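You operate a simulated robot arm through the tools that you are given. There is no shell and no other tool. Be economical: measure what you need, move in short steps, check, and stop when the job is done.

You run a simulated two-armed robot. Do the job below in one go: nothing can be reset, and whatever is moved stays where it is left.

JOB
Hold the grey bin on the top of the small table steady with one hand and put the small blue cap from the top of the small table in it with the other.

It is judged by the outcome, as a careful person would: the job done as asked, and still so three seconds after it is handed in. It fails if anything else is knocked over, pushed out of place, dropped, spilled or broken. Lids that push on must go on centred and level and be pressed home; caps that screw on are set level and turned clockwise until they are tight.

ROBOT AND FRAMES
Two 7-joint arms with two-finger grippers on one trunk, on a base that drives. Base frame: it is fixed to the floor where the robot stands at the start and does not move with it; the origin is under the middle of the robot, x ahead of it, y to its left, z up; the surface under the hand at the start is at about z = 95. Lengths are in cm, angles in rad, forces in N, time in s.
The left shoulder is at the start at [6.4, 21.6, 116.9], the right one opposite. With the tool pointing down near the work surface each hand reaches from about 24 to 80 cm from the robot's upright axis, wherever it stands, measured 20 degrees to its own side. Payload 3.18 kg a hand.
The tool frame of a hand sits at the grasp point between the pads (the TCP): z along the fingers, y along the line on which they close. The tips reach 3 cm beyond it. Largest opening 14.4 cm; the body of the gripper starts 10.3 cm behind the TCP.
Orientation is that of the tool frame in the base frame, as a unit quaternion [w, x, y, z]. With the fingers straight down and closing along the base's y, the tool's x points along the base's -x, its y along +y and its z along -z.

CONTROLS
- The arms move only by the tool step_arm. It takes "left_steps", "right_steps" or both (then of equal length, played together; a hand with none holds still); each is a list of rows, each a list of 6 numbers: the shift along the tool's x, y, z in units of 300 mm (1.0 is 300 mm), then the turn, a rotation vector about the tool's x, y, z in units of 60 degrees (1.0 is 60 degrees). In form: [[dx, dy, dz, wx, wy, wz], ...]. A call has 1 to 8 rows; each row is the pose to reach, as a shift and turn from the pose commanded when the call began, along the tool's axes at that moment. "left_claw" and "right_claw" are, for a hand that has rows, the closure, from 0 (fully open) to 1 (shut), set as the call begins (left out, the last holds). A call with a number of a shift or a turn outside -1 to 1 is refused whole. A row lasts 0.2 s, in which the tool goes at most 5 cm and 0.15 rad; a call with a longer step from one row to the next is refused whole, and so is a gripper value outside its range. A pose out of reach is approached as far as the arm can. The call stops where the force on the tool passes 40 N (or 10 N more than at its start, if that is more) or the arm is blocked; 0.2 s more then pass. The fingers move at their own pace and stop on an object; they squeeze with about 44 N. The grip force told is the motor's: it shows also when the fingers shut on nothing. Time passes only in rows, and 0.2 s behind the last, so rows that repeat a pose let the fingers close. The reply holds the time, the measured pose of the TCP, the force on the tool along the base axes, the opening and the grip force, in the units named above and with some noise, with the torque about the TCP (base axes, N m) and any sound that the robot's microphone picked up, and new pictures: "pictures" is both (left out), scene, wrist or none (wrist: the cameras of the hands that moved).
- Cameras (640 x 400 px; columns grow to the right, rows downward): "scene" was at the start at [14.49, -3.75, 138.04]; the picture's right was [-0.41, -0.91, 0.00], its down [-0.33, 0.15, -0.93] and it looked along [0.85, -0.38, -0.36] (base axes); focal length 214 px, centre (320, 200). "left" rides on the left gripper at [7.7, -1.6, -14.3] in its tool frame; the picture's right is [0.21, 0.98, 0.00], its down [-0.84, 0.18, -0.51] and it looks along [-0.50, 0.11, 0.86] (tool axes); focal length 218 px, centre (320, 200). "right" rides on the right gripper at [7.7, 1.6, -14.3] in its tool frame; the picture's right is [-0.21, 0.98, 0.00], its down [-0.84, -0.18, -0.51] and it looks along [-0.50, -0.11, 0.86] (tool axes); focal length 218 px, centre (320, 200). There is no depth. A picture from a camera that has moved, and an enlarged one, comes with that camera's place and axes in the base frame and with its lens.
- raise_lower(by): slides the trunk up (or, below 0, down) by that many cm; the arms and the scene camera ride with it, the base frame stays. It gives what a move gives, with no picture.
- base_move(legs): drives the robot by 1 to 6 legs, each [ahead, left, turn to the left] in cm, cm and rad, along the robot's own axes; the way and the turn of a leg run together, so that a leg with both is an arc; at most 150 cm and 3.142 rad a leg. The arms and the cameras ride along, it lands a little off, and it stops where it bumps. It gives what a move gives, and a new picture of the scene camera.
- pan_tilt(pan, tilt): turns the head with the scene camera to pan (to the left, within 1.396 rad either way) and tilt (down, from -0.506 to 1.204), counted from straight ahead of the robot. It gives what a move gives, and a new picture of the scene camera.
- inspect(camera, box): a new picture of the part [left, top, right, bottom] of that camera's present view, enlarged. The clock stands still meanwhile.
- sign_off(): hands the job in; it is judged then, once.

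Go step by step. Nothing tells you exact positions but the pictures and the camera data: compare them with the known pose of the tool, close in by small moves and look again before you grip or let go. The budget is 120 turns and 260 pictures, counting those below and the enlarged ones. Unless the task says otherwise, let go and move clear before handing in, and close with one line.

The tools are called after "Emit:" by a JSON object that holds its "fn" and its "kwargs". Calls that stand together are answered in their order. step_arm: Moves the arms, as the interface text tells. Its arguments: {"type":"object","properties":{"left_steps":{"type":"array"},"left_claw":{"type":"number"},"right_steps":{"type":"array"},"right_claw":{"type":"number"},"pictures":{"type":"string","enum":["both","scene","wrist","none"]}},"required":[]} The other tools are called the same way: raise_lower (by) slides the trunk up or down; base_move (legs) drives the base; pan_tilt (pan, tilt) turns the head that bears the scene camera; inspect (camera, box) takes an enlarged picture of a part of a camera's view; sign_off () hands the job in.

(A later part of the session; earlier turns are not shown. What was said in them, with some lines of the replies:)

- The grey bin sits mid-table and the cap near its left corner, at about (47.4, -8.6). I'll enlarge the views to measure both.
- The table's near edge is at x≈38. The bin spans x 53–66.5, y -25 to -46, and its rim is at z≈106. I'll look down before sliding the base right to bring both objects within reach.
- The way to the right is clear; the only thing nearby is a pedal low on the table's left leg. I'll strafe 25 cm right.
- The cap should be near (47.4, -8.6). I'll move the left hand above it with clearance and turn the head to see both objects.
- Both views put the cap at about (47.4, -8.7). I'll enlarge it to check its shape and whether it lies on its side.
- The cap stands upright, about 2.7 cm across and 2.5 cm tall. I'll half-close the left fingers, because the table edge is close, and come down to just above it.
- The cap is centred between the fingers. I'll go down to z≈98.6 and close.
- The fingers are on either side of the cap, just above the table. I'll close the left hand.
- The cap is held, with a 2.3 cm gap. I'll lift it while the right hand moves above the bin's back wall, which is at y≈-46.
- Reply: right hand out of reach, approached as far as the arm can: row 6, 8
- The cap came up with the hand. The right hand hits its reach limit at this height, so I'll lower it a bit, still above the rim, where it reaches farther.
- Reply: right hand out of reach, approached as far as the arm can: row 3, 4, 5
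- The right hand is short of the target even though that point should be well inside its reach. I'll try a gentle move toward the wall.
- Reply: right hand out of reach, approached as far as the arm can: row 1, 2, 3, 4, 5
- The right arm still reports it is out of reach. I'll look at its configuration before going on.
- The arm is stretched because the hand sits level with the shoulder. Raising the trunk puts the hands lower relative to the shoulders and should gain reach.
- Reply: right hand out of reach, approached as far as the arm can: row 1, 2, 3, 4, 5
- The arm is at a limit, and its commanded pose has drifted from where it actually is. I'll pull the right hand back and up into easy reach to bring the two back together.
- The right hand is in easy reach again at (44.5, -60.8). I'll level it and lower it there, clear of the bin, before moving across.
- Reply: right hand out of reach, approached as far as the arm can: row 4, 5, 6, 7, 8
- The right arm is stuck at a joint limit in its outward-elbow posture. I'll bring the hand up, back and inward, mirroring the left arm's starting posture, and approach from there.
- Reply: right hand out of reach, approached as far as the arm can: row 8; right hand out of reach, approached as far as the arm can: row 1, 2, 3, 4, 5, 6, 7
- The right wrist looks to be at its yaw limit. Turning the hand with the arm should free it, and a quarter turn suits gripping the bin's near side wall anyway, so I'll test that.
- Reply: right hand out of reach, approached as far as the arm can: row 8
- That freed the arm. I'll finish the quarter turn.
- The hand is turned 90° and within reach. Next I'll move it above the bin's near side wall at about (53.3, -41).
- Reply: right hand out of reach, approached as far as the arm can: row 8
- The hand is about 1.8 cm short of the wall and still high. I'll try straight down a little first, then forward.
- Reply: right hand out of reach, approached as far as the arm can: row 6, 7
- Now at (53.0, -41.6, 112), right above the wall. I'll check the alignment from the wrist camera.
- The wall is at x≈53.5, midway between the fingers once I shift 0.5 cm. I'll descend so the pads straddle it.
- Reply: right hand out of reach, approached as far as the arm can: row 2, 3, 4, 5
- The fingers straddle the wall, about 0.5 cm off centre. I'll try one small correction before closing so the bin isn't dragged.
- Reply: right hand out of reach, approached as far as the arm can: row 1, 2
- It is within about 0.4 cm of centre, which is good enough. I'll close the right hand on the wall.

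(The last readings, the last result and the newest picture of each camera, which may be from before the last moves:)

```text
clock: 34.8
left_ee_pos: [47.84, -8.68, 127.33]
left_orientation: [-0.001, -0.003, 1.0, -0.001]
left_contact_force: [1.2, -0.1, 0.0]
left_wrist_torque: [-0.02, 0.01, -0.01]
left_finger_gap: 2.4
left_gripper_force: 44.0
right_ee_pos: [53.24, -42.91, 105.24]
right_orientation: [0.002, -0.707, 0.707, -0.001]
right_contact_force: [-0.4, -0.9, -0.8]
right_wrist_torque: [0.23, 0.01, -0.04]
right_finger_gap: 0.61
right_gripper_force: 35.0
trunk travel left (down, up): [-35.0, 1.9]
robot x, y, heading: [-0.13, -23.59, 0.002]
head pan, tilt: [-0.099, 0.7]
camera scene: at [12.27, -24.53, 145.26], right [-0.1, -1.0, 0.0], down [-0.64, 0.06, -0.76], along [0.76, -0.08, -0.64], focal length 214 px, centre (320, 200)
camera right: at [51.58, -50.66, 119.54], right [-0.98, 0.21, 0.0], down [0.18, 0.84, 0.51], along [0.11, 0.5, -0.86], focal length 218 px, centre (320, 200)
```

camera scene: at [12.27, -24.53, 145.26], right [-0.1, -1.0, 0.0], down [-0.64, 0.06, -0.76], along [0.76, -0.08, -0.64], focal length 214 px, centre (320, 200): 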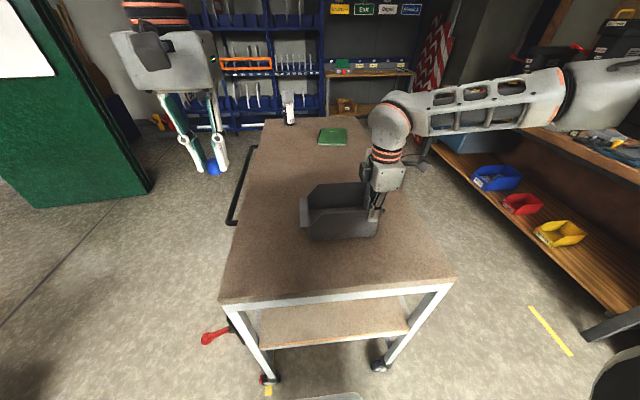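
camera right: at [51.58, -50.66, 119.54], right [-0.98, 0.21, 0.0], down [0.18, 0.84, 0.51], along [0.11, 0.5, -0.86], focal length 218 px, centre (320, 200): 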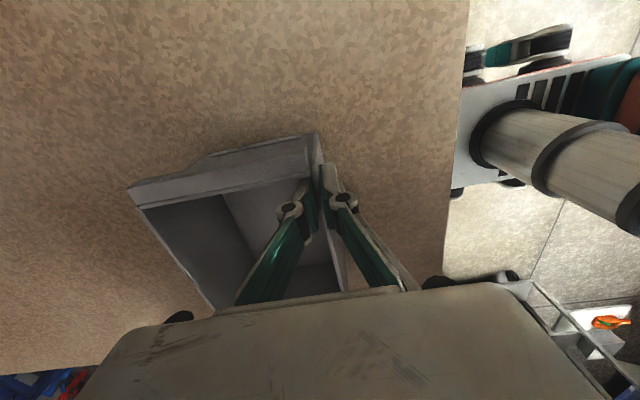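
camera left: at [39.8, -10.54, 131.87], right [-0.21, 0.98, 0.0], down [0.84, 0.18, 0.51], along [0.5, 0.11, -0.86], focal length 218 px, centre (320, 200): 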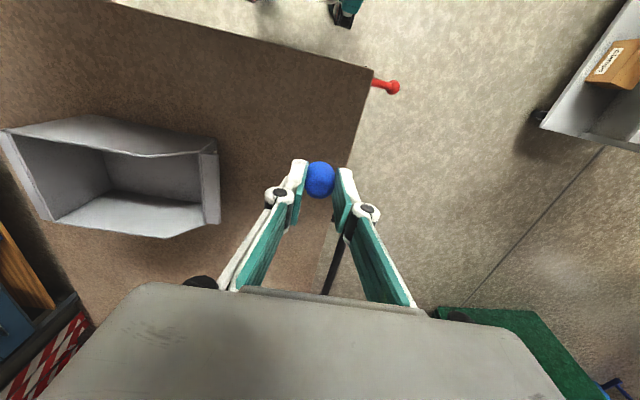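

The right hand holds the wall at 0.6 cm thickness and the bin stayed put. I'll carry the cap with the left hand toward the front half of the bin, at about (60, -31).

Emit:
{"fn": "step_arm", "kwargs": {"left_steps": [[-0.06, -0.1, 0.03, 0, 0, 0], [-0.12, -0.2, 0.06, 0, 0, 0], [-0.18, -0.31, 0.1, 0, 0, 0], [-0.24, -0.42, 0.14, 0, 0, 0], [-0.3, -0.52, 0.18, 0, 0, 0]], "pictures": "scene"}}

```text
clock: 36.0
left_ee_pos: [56.93, -24.56, 121.88]
left_orientation: [-0.001, -0.001, 1.0, 0.0]
left_contact_force: [0.0, 0.1, -1.2]
left_wrist_torque: [0.0, 0.03, 0.01]
left_finger_gap: 2.35
left_gripper_force: 43.3
right_ee_pos: [53.36, -43.02, 105.2]
right_orientation: [0.002, -0.707, 0.707, -0.001]
right_contact_force: [-0.1, -1.1, 1.1]
right_wrist_torque: [0.35, 0.0, -0.06]
right_finger_gap: 0.59
right_gripper_force: 34.7
trunk travel left (down, up): [-35.0, 1.9]
robot x, y, heading: [-0.37, -23.5, -0.001]
head pan, tilt: [-0.099, 0.7]
camera scene: at [12.32, -24.65, 145.25], right [-0.1, -1.0, 0.0], down [-0.64, 0.06, -0.76], along [0.76, -0.07, -0.64], focal length 214 px, centre (320, 200)
```

scene: 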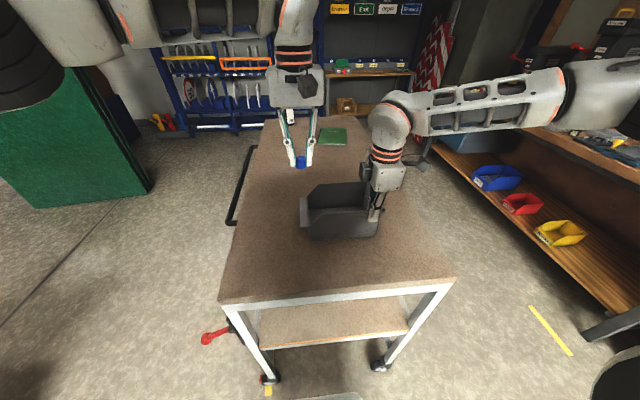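

Still clear. I'll continue to above the bin.

Emit:
{"fn": "step_arm", "kwargs": {"left_steps": [[-0.05, -0.08, 0.04, 0, 0, 0], [-0.1, -0.16, 0.08, 0, 0, 0], [-0.13, -0.22, 0.12, 0, 0, 0], [-0.13, -0.22, 0.16, 0, 0, 0], [-0.13, -0.22, 0.16, 0, 0, 0]]}}

```text
clock: 37.4
left_ee_pos: [63.47, -26.94, 119.76]
left_orientation: [0.0, -0.041, 0.998, -0.039]
left_contact_force: [0.5, -1.0, -0.3]
left_wrist_torque: [-0.03, 0.0, 0.01]
left_finger_gap: 2.37
left_gripper_force: 44.2
right_ee_pos: [53.18, -42.97, 105.18]
right_orientation: [0.002, -0.707, 0.708, -0.001]
right_contact_force: [0.0, -0.4, 0.2]
right_wrist_torque: [0.12, -0.01, 0.0]
right_finger_gap: 0.61
right_gripper_force: 34.9
trunk travel left (down, up): [-35.0, 1.9]
robot x, y, heading: [0.05, -23.94, 0.001]
head pan, tilt: [-0.099, 0.7]
stopped in row 5 (left hand): the arm was blocked; the commanded pose is now the measured one
camera scene: at [12.28, -24.5, 145.26], right [-0.1, -1.0, 0.0], down [-0.64, 0.06, -0.76], along [0.76, -0.08, -0.64], focal length 214 px, centre (320, 200)
camera left: at [56.0, -28.16, 134.21], right [-0.29, 0.95, -0.07], down [0.82, 0.29, 0.49], along [0.49, 0.08, -0.87], focal length 218 px, centre (320, 200)
```

scene: 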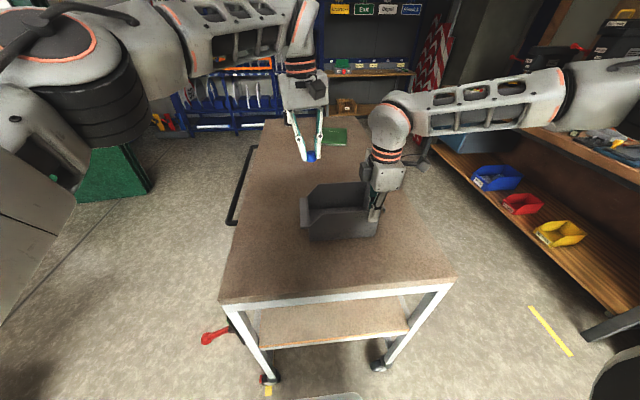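
left: 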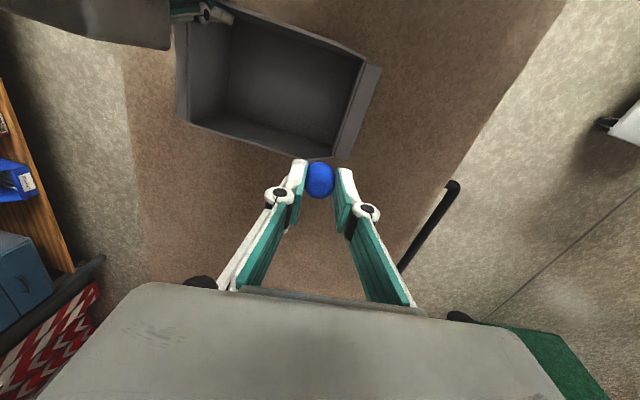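

The left arm was blocked in the same way, reaching inward with a fixed yaw. I'll back off to the last good spot, level the hand, then turn it clockwise with the arm as I did on the right.

Emit:
{"fn": "step_arm", "kwargs": {"left_steps": [[0.07, 0.025, -0.02, -0.025, 0, 0.026], [0.14, 0.05, -0.05, -0.05, 0, 0.052], [0.2, 0.08, -0.07, -0.0745, 0, 0.078], [0.2, 0.08, -0.07, -0.0745, 0, 0.078]], "pictures": "none"}}

```text
clock: 38.4
left_ee_pos: [57.09, -25.41, 121.5]
left_orientation: [0.001, 0.005, 1.0, 0.004]
left_contact_force: [-0.1, 0.4, -0.2]
left_wrist_torque: [-0.02, 0.02, 0.02]
left_finger_gap: 2.37
left_gripper_force: 43.7
right_ee_pos: [53.14, -43.15, 105.13]
right_orientation: [-0.002, 0.707, -0.707, 0.0]
right_contact_force: [-0.6, -0.6, -0.2]
right_wrist_torque: [0.09, 0.01, 0.09]
right_finger_gap: 0.59
right_gripper_force: 34.7
trunk travel left (down, up): [-35.0, 1.9]
robot x, y, heading: [0.1, -23.37, 0.002]
head pan, tilt: [-0.099, 0.7]
```

Emit:
{"fn": "step_arm", "kwargs": {"left_steps": [[0, 0, 0, 0, 0, 0.14], [0, 0, 0, 0, 0, 0.28], [0, 0, 0, 0, 0, 0.42], [0, 0, 0, 0, 0, 0.56], [0, 0, 0, 0, 0, 0.7], [0, 0, 0, 0, 0, 0.84], [0, 0, 0, 0, 0, 0.98], [0, 0, 0, 0, 0, 0.98]], "pictures": "scene"}}

```text
clock: 40.2
left_ee_pos: [57.08, -25.42, 121.54]
left_orientation: [0.002, 0.125, 0.992, 0.004]
left_contact_force: [0.8, -0.1, -0.5]
left_wrist_torque: [-0.01, 0.01, 0.0]
left_finger_gap: 2.38
left_gripper_force: 43.6
left hand out of reach, approached as far as the arm can: row 2, 3, 4, 5, 6, 7, 8
right_ee_pos: [53.2, -42.92, 105.3]
right_orientation: [-0.002, 0.707, -0.707, 0.001]
right_contact_force: [-0.7, 0.2, 0.1]
right_wrist_torque: [0.05, -0.04, 0.06]
right_finger_gap: 0.6
right_gripper_force: 35.1
trunk travel left (down, up): [-35.0, 1.9]
robot x, y, heading: [-0.17, -23.53, 0.004]
head pan, tilt: [-0.099, 0.7]
camera scene: at [12.28, -24.53, 145.26], right [-0.1, -1.0, 0.0], down [-0.64, 0.06, -0.76], along [0.76, -0.08, -0.64], focal length 214 px, centre (320, 200)
```

scene: 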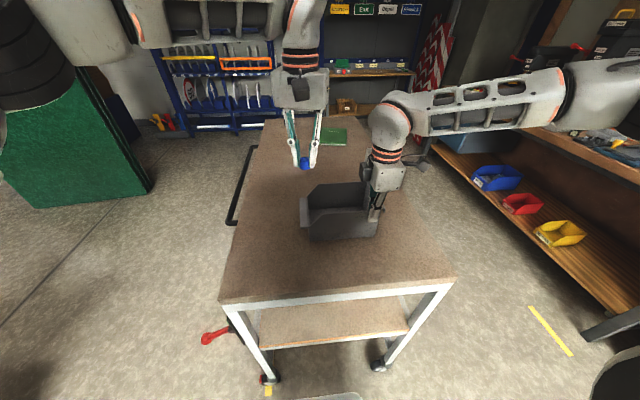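

Clockwise is the limited direction for this arm: the hand drifted anticlockwise when blocked. I'll turn it that way instead.

Emit:
{"fn": "step_arm", "kwargs": {"left_steps": [[0, 0, 0, 0, 0, -0.14], [0, 0, 0, 0, 0, -0.28], [0, 0, 0, 0, 0, -0.42], [0, 0, 0, 0, 0, -0.56], [0, 0, 0, 0, 0, -0.7], [0, 0, 0, 0, 0, -0.84], [0, 0, 0, 0, 0, -0.98], [0, 0, 0, 0, 0, -0.98]], "pictures": "scene"}}

```text
clock: 42.0
left_ee_pos: [57.12, -25.55, 121.52]
left_orientation: [0.004, -0.378, 0.926, 0.002]
left_contact_force: [0.3, -0.6, -0.5]
left_wrist_torque: [0.02, 0.0, -0.01]
left_finger_gap: 2.37
left_gripper_force: 43.9
right_ee_pos: [53.21, -42.94, 105.27]
right_orientation: [-0.002, 0.707, -0.707, 0.0]
right_contact_force: [-0.2, -0.1, 0.7]
right_wrist_torque: [0.03, 0.0, 0.05]
right_finger_gap: 0.55
right_gripper_force: 35.4
trunk travel left (down, up): [-35.0, 1.9]
robot x, y, heading: [-0.15, -23.45, -0.001]
head pan, tilt: [-0.099, 0.7]
camera scene: at [12.28, -24.53, 145.26], right [-0.1, -1.0, 0.0], down [-0.64, 0.06, -0.76], along [0.76, -0.08, -0.64], focal length 214 px, centre (320, 200)
```

scene: 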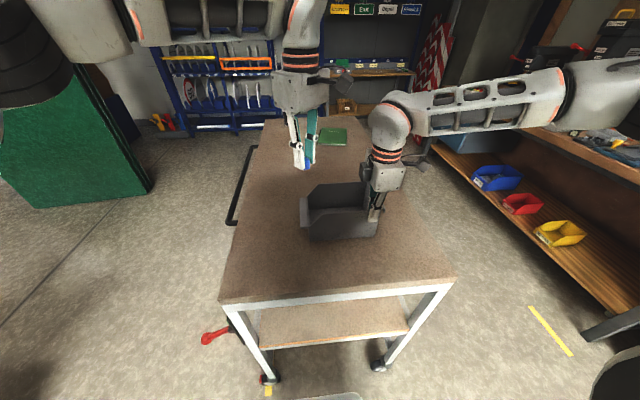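

Turning this way works, but the wrist camera would swing toward the right hand, so I'll come back to about 26° before moving over the bin.

Emit:
{"fn": "step_arm", "kwargs": {"left_steps": [[0, 0, 0, 0, 0, 0.14], [0, 0, 0, 0, 0, 0.28], [0, 0, 0, 0, 0, 0.3]], "pictures": "none"}}

```text
clock: 42.8
left_ee_pos: [57.18, -25.35, 121.53]
left_orientation: [0.003, -0.228, 0.974, 0.004]
left_contact_force: [-0.1, -0.2, -0.3]
left_wrist_torque: [-0.01, -0.03, 0.01]
left_finger_gap: 2.37
left_gripper_force: 43.9
right_ee_pos: [53.31, -42.99, 105.22]
right_orientation: [-0.002, 0.707, -0.707, 0.002]
right_contact_force: [0.5, -0.2, 0.1]
right_wrist_torque: [0.06, 0.02, 0.05]
right_finger_gap: 0.6
right_gripper_force: 35.5
trunk travel left (down, up): [-35.0, 1.9]
robot x, y, heading: [0.2, -23.99, -0.004]
head pan, tilt: [-0.099, 0.7]
```

Now I'll shift over the bin opening to about (60.5, -30.5, 117).

Emit:
{"fn": "step_arm", "kwargs": {"left_steps": [[-0.006, -0.05, 0.03, 0, 0, 0], [-0.012, -0.1, 0.06, 0, 0, 0], [-0.018, -0.15, 0.1, 0, 0, 0], [-0.023, -0.2, 0.14, 0, 0, 0], [-0.023, -0.2, 0.15, 0, 0, 0]]}}

```text
clock: 44.2
left_ee_pos: [62.54, -27.65, 119.55]
left_orientation: [-0.004, -0.258, 0.966, -0.03]
left_contact_force: [0.5, 0.3, 0.0]
left_wrist_torque: [-0.04, 0.01, 0.02]
left_finger_gap: 2.37
left_gripper_force: 43.8
right_ee_pos: [53.12, -42.87, 105.23]
right_orientation: [-0.001, 0.707, -0.707, 0.002]
right_contact_force: [-0.3, 0.5, 1.0]
right_wrist_torque: [-0.11, 0.01, 0.01]
right_finger_gap: 0.58
right_gripper_force: 35.1
trunk travel left (down, up): [-35.0, 1.9]
robot x, y, heading: [-0.26, -23.89, 0.0]
head pan, tilt: [-0.099, 0.7]
stopped in row 5 (left hand): the arm was blocked; the commanded pose is now the measured one
camera scene: at [12.29, -24.46, 145.26], right [-0.1, -1.0, 0.0], down [-0.64, 0.06, -0.76], along [0.76, -0.08, -0.64], focal length 214 px, centre (320, 200)
camera left: at [56.58, -31.88, 134.1], right [-0.67, 0.74, -0.05], down [0.64, 0.61, 0.48], along [0.38, 0.29, -0.88], focal length 218 px, centre (320, 200)
```

scene: 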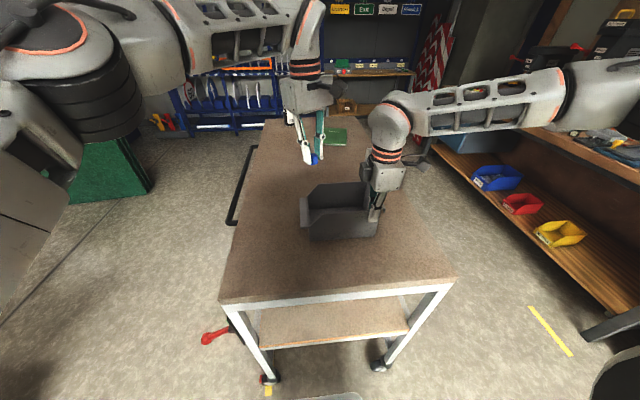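
left: 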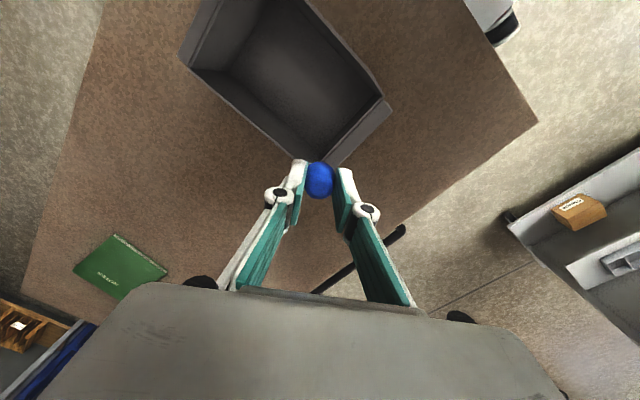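

The left arm is at full stretch with its wrist this high. Tilting the hand about 26° so the fingers point forward brings the wrist back toward the shoulder and gains reach without moving the base.

Emit:
{"fn": "step_arm", "kwargs": {"left_steps": [[0.0, 0.03, -0.01, 0.09, -0.057, 0], [0.0, 0.05, -0.02, 0.18, -0.114, 0], [0.0, 0.05, -0.02, 0.27, -0.17, 0], [0.0, 0.05, -0.02, 0.363, -0.227, 0], [0.0, 0.05, -0.02, 0.363, -0.227, 0]], "pictures": "scene"}}

```text
clock: 45.4
left_ee_pos: [61.51, -26.75, 119.87]
left_orientation: [0.16, -0.252, 0.938, -0.179]
left_contact_force: [0.6, 0.7, -0.2]
left_wrist_torque: [0.03, 0.0, 0.02]
left_finger_gap: 2.37
left_gripper_force: 44.5
right_ee_pos: [53.18, -43.01, 105.23]
right_orientation: [0.002, -0.707, 0.707, -0.001]
right_contact_force: [-0.7, -0.2, 0.8]
right_wrist_torque: [0.02, 0.01, 0.04]
right_finger_gap: 0.59
right_gripper_force: 35.3
trunk travel left (down, up): [-35.0, 1.9]
robot x, y, heading: [0.09, -24.04, -0.003]
head pan, tilt: [-0.099, 0.7]
camera scene: at [12.29, -24.58, 145.26], right [-0.1, -1.0, 0.0], down [-0.64, 0.06, -0.76], along [0.76, -0.08, -0.64], focal length 214 px, centre (320, 200)
```

scene: 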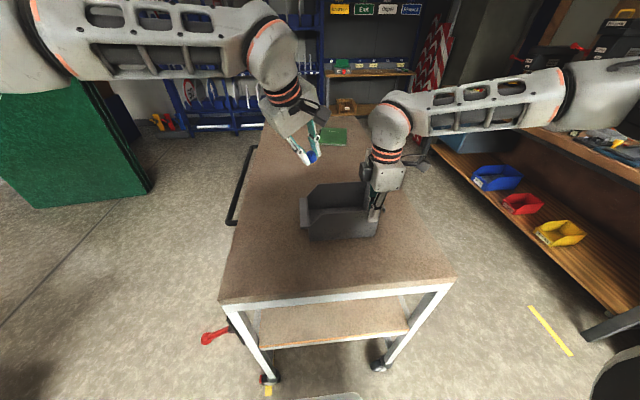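

The tilt relaxed the arm. Now I'll move to just above the opening, at about (60.5, -31.5, 113).

Emit:
{"fn": "step_arm", "kwargs": {"left_steps": [[0.04, -0.005, 0.058, 0, 0, 0], [0.08, -0.009, 0.116, 0, 0, 0], [0.12, -0.014, 0.173, 0, 0, 0], [0.16, -0.018, 0.231, 0, 0, 0], [0.16, -0.018, 0.231, 0, 0, 0]]}}

```text
clock: 46.6
left_ee_pos: [60.46, -31.42, 112.87]
left_orientation: [0.159, -0.251, 0.938, -0.178]
left_contact_force: [0.1, 0.6, -0.2]
left_wrist_torque: [0.0, -0.01, -0.02]
left_finger_gap: 2.4
left_gripper_force: 43.8
right_ee_pos: [53.23, -43.1, 105.16]
right_orientation: [-0.001, 0.707, -0.707, 0.001]
right_contact_force: [-0.4, -0.1, 0.2]
right_wrist_torque: [0.06, 0.0, -0.02]
right_finger_gap: 0.58
right_gripper_force: 35.6
trunk travel left (down, up): [-35.0, 1.9]
robot x, y, heading: [-0.32, -23.52, 0.007]
head pan, tilt: [-0.099, 0.7]
camera scene: at [12.27, -24.52, 145.26], right [-0.1, -1.0, 0.0], down [-0.64, 0.06, -0.76], along [0.76, -0.08, -0.64], focal length 214 px, centre (320, 200)
camera left: at [49.27, -33.14, 124.71], right [-0.58, 0.68, -0.45], down [0.42, 0.72, 0.55], along [0.7, 0.13, -0.7], focal length 218 px, centre (320, 200)
```

scene: 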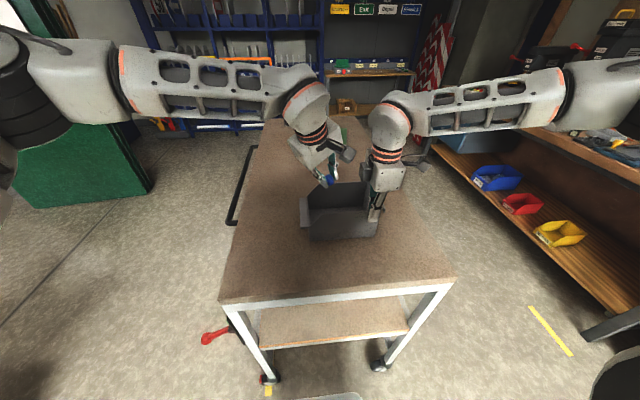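
left: 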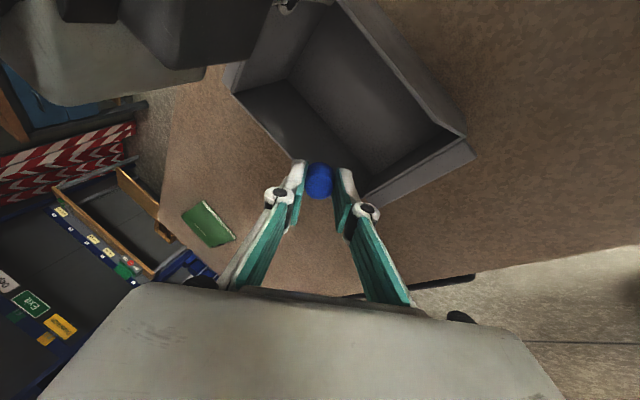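

The cap is over the interior. I'll lower it straight into the bin to about z 102 at the TCP.

Emit:
{"fn": "step_arm", "kwargs": {"left_steps": [[0.028, 0.03, 0.08, 0, 0, 0], [0.057, 0.06, 0.16, 0, 0, 0], [0.085, 0.09, 0.24, 0, 0, 0], [0.115, 0.121, 0.328, 0, 0, 0], [0.115, 0.121, 0.328, 0, 0, 0]]}}

```text
clock: 47.8
left_ee_pos: [60.0, -32.8, 101.95]
left_orientation: [0.159, -0.251, 0.938, -0.178]
left_contact_force: [0.3, 0.3, -0.3]
left_wrist_torque: [0.0, -0.04, 0.0]
left_finger_gap: 2.36
left_gripper_force: 43.9
right_ee_pos: [53.26, -42.92, 105.2]
right_orientation: [-0.002, 0.707, -0.707, 0.001]
right_contact_force: [-0.5, 0.6, -0.1]
right_wrist_torque: [0.01, 0.01, -0.02]
right_finger_gap: 0.63
right_gripper_force: 35.2
trunk travel left (down, up): [-35.0, 1.9]
robot x, y, heading: [0.09, -23.66, 0.002]
head pan, tilt: [-0.099, 0.7]
camera scene: at [12.27, -24.52, 145.26], right [-0.1, -1.0, 0.0], down [-0.64, 0.06, -0.76], along [0.76, -0.08, -0.64], focal length 214 px, centre (320, 200)
camera left: at [48.76, -34.54, 113.72], right [-0.58, 0.68, -0.45], down [0.42, 0.72, 0.55], along [0.7, 0.13, -0.7], focal length 218 px, centre (320, 200)
```

scene: 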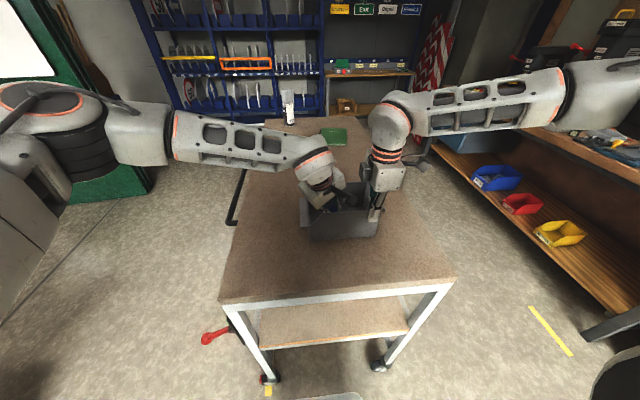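
left: 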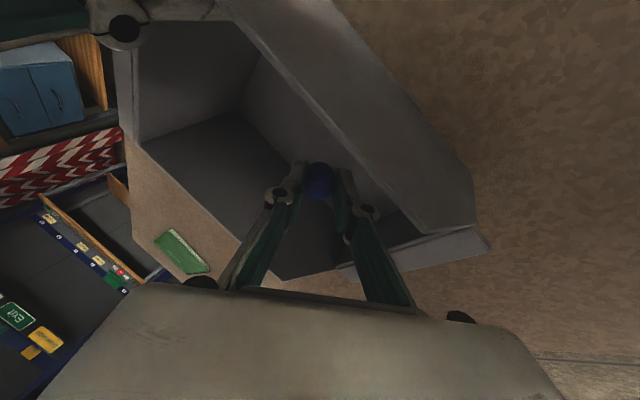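

The cap is inside the bin with no contact. I'll open the left fingers modestly.

Emit:
{"fn": "step_arm", "kwargs": {"left_steps": [[0, 0, 0, 0, 0, 0], [0, 0, 0, 0, 0, 0], [0, 0, 0, 0, 0, 0]], "left_claw": 0.65, "pictures": "wrist"}}

```text
clock: 48.6
left_ee_pos: [59.87, -33.01, 102.08]
left_orientation: [0.159, -0.251, 0.938, -0.179]
left_contact_force: [0.5, -0.5, 0.1]
left_wrist_torque: [0.0, -0.02, -0.03]
left_finger_gap: 5.03
left_gripper_force: 0.1
right_ee_pos: [53.21, -43.05, 105.24]
right_orientation: [0.002, -0.707, 0.707, -0.001]
right_contact_force: [1.0, 0.7, 0.3]
right_wrist_torque: [0.03, -0.02, -0.02]
right_finger_gap: 0.6
right_gripper_force: 35.0
trunk travel left (down, up): [-35.0, 1.9]
robot x, y, heading: [-0.27, -23.58, -0.002]
head pan, tilt: [-0.099, 0.7]
camera left: at [48.77, -34.53, 113.74], right [-0.58, 0.68, -0.45], down [0.42, 0.72, 0.55], along [0.7, 0.13, -0.7], focal length 218 px, centre (320, 200)
```

left: 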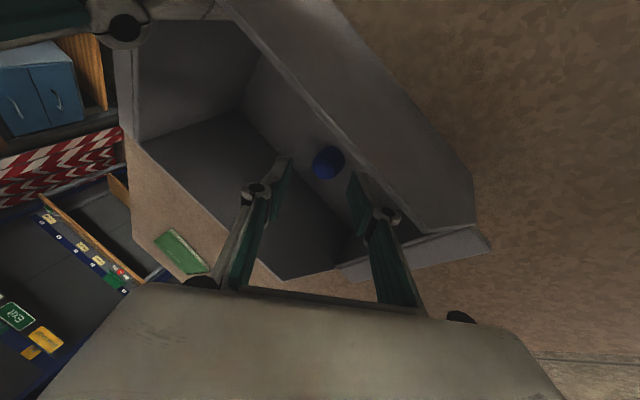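

The cap fell onto the bin floor. I'll lift the left hand back out along the way it came.

Emit:
{"fn": "step_arm", "kwargs": {"left_steps": [[-0.028, -0.03, -0.08, 0, 0, 0], [-0.057, -0.06, -0.16, 0, 0, 0], [-0.085, -0.09, -0.24, 0, 0, 0], [-0.115, -0.121, -0.328, 0, 0, 0], [-0.17, -0.115, -0.4, 0, 0, 0], [-0.22, -0.11, -0.48, 0, 0, 0], [-0.275, -0.103, -0.559, 0, 0, 0]], "pictures": "both"}}

```text
clock: 50.2
left_ee_pos: [61.54, -26.67, 119.87]
left_orientation: [0.16, -0.252, 0.937, -0.179]
left_contact_force: [-0.3, 0.1, 0.7]
left_wrist_torque: [0.0, 0.0, 0.02]
left_finger_gap: 5.03
left_gripper_force: 0.1
right_ee_pos: [53.14, -42.96, 105.25]
right_orientation: [-0.001, 0.707, -0.707, 0.002]
right_contact_force: [-0.4, -0.1, 0.2]
right_wrist_torque: [0.06, -0.02, 0.03]
right_finger_gap: 0.63
right_gripper_force: 35.3
trunk travel left (down, up): [-35.0, 1.9]
robot x, y, heading: [0.24, -24.26, 0.0]
head pan, tilt: [-0.099, 0.7]
camera scene: at [12.25, -24.47, 145.26], right [-0.1, -1.0, 0.0], down [-0.64, 0.06, -0.77], along [0.76, -0.08, -0.64], focal length 214 px, centre (320, 200)
camera left: at [50.32, -28.32, 131.65], right [-0.58, 0.68, -0.45], down [0.42, 0.72, 0.55], along [0.7, 0.13, -0.7], focal length 218 px, centre (320, 200)
```

scene: 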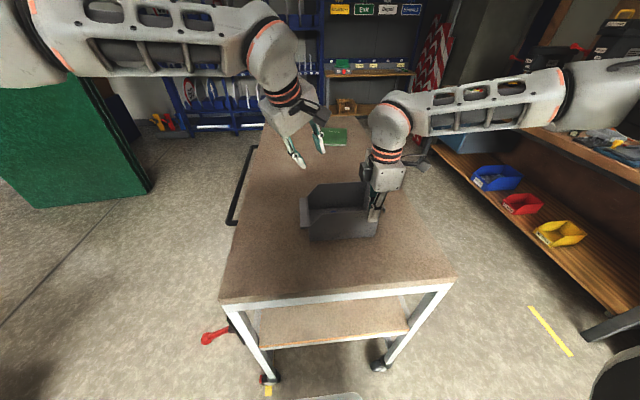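
left: 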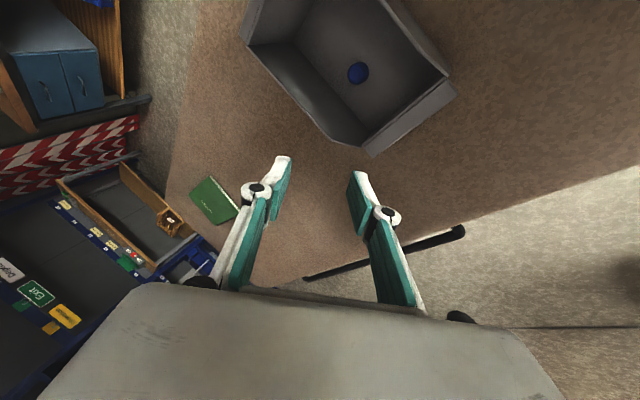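

The cap rests on the bin floor and the left hand is clear. Now I'll release the bin with the right hand.

Emit:
{"fn": "step_arm", "kwargs": {"right_steps": [[0, 0, 0, 0, 0, 0], [0, 0, 0, 0, 0, 0], [0, 0, 0, 0, 0, 0]], "right_claw": 0.6, "pictures": "wrist"}}

```text
clock: 51.0
left_ee_pos: [61.54, -26.68, 119.87]
left_orientation: [0.159, -0.251, 0.938, -0.179]
left_contact_force: [-0.3, 0.0, 0.8]
left_wrist_torque: [0.01, -0.01, -0.01]
left_finger_gap: 5.05
left_gripper_force: 0.1
right_ee_pos: [53.15, -43.02, 105.18]
right_orientation: [-0.002, 0.707, -0.707, 0.0]
right_contact_force: [0.0, -0.3, -0.3]
right_wrist_torque: [0.0, -0.02, -0.01]
right_finger_gap: 5.74
right_gripper_force: 0.0
trunk travel left (down, up): [-35.0, 1.9]
robot x, y, heading: [0.46, -23.99, 0.003]
head pan, tilt: [-0.099, 0.7]
camera right: at [51.58, -50.67, 119.53], right [-0.98, 0.21, 0.0], down [0.18, 0.84, 0.51], along [0.11, 0.5, -0.86], focal length 218 px, centre (320, 200)
```

right: 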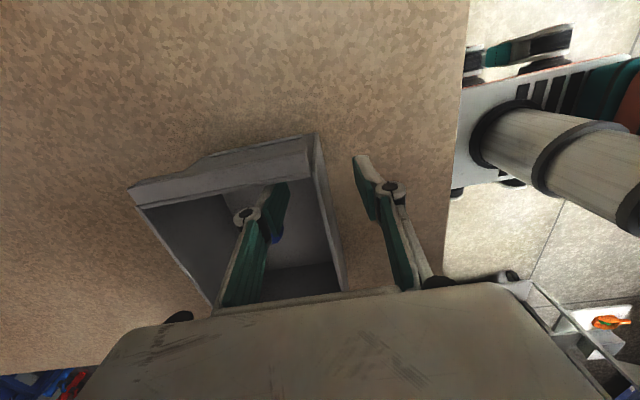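

The fingers are off the wall. I'll lift straight up until the tips clear the rim, then draw back.

Emit:
{"fn": "step_arm", "kwargs": {"right_steps": [[0, 0, -0.05, 0, 0, 0], [0, 0, -0.11, 0, 0, 0], [0, 0, -0.18, 0, 0, 0], [0, 0.04, -0.26, 0, 0, 0], [0, 0.1, -0.36, 0, 0, 0], [0, 0.18, -0.46, 0, 0, 0], [0.0, 0.28, -0.55, 0, 0, 0]], "pictures": "scene"}}

Emit:
{"fn": "inspect", "kwargs": {"camera": "scene", "box": [220, 110, 460, 260]}}

Emit:
{"fn": "inspect", "kwargs": {"camera": "left", "box": [200, 0, 520, 200]}}

```text
clock: 52.6
left_ee_pos: [61.34, -26.64, 119.92]
left_orientation: [0.16, -0.251, 0.938, -0.179]
left_contact_force: [-0.3, -0.3, 0.3]
left_wrist_torque: [0.01, -0.03, 0.02]
left_finger_gap: 5.02
left_gripper_force: 0.0
right_ee_pos: [44.66, -43.04, 121.81]
right_orientation: [0.002, -0.707, 0.708, -0.001]
right_contact_force: [-0.6, -0.2, 1.1]
right_wrist_torque: [-0.01, -0.06, -0.04]
right_finger_gap: 5.77
right_gripper_force: 0.1
trunk travel left (down, up): [-35.0, 1.9]
robot x, y, heading: [-0.25, -24.1, 0.001]
head pan, tilt: [-0.099, 0.7]
camera scene: at [12.1, -24.5, 145.28], right [-0.1, -1.0, 0.0], down [-0.64, 0.06, -0.77], along [0.76, -0.08, -0.64], focal length 214 px, centre (320, 200)
```

scene: 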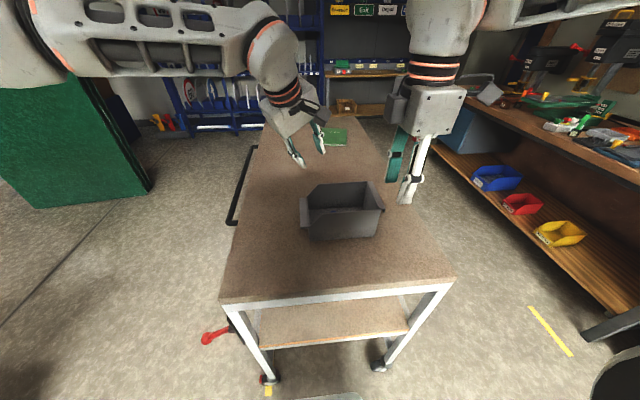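

```text
2.67 times, centred on (340, 185) of scene
camera zoom: at [12.1, -24.5, 145.28], right [-0.1, -1.0, 0.0], down [-0.64, 0.06, -0.77], along [0.76, -0.08, -0.64], focal length 572 px, centre (267, 240)
```

zoom: 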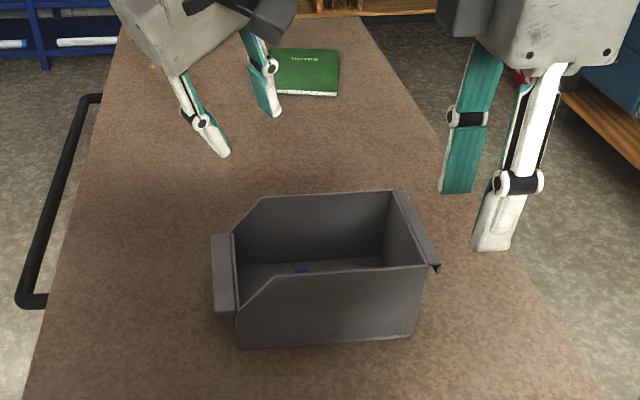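

```text
2.00 times, centred on (360, 100) of left
camera zoom: at [50.17, -28.37, 131.7], right [-0.58, 0.68, -0.45], down [0.42, 0.72, 0.55], along [0.7, 0.13, -0.7], focal length 436 px, centre (240, 400)
```

zoom: 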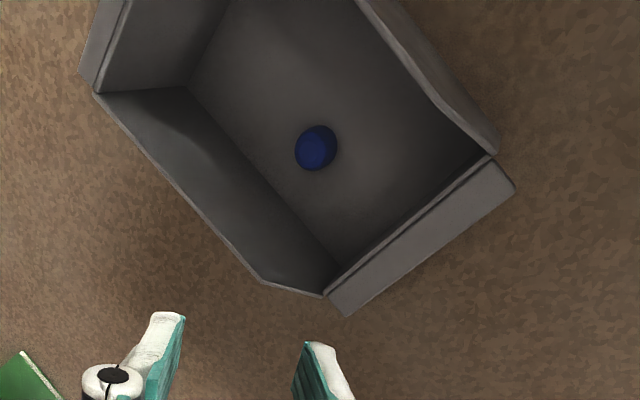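

The cap lies on the floor of the bin, the bin stands where it was, and both hands are clear. I'm handing the job in.

Emit:
{"fn": "sign_off", "kwargs": {}}

```text
The job is handed in.
```

The blue cap is in the grey bin: the right hand held the bin by its side wall while the left hand put the cap in, then both let go and moved clear.
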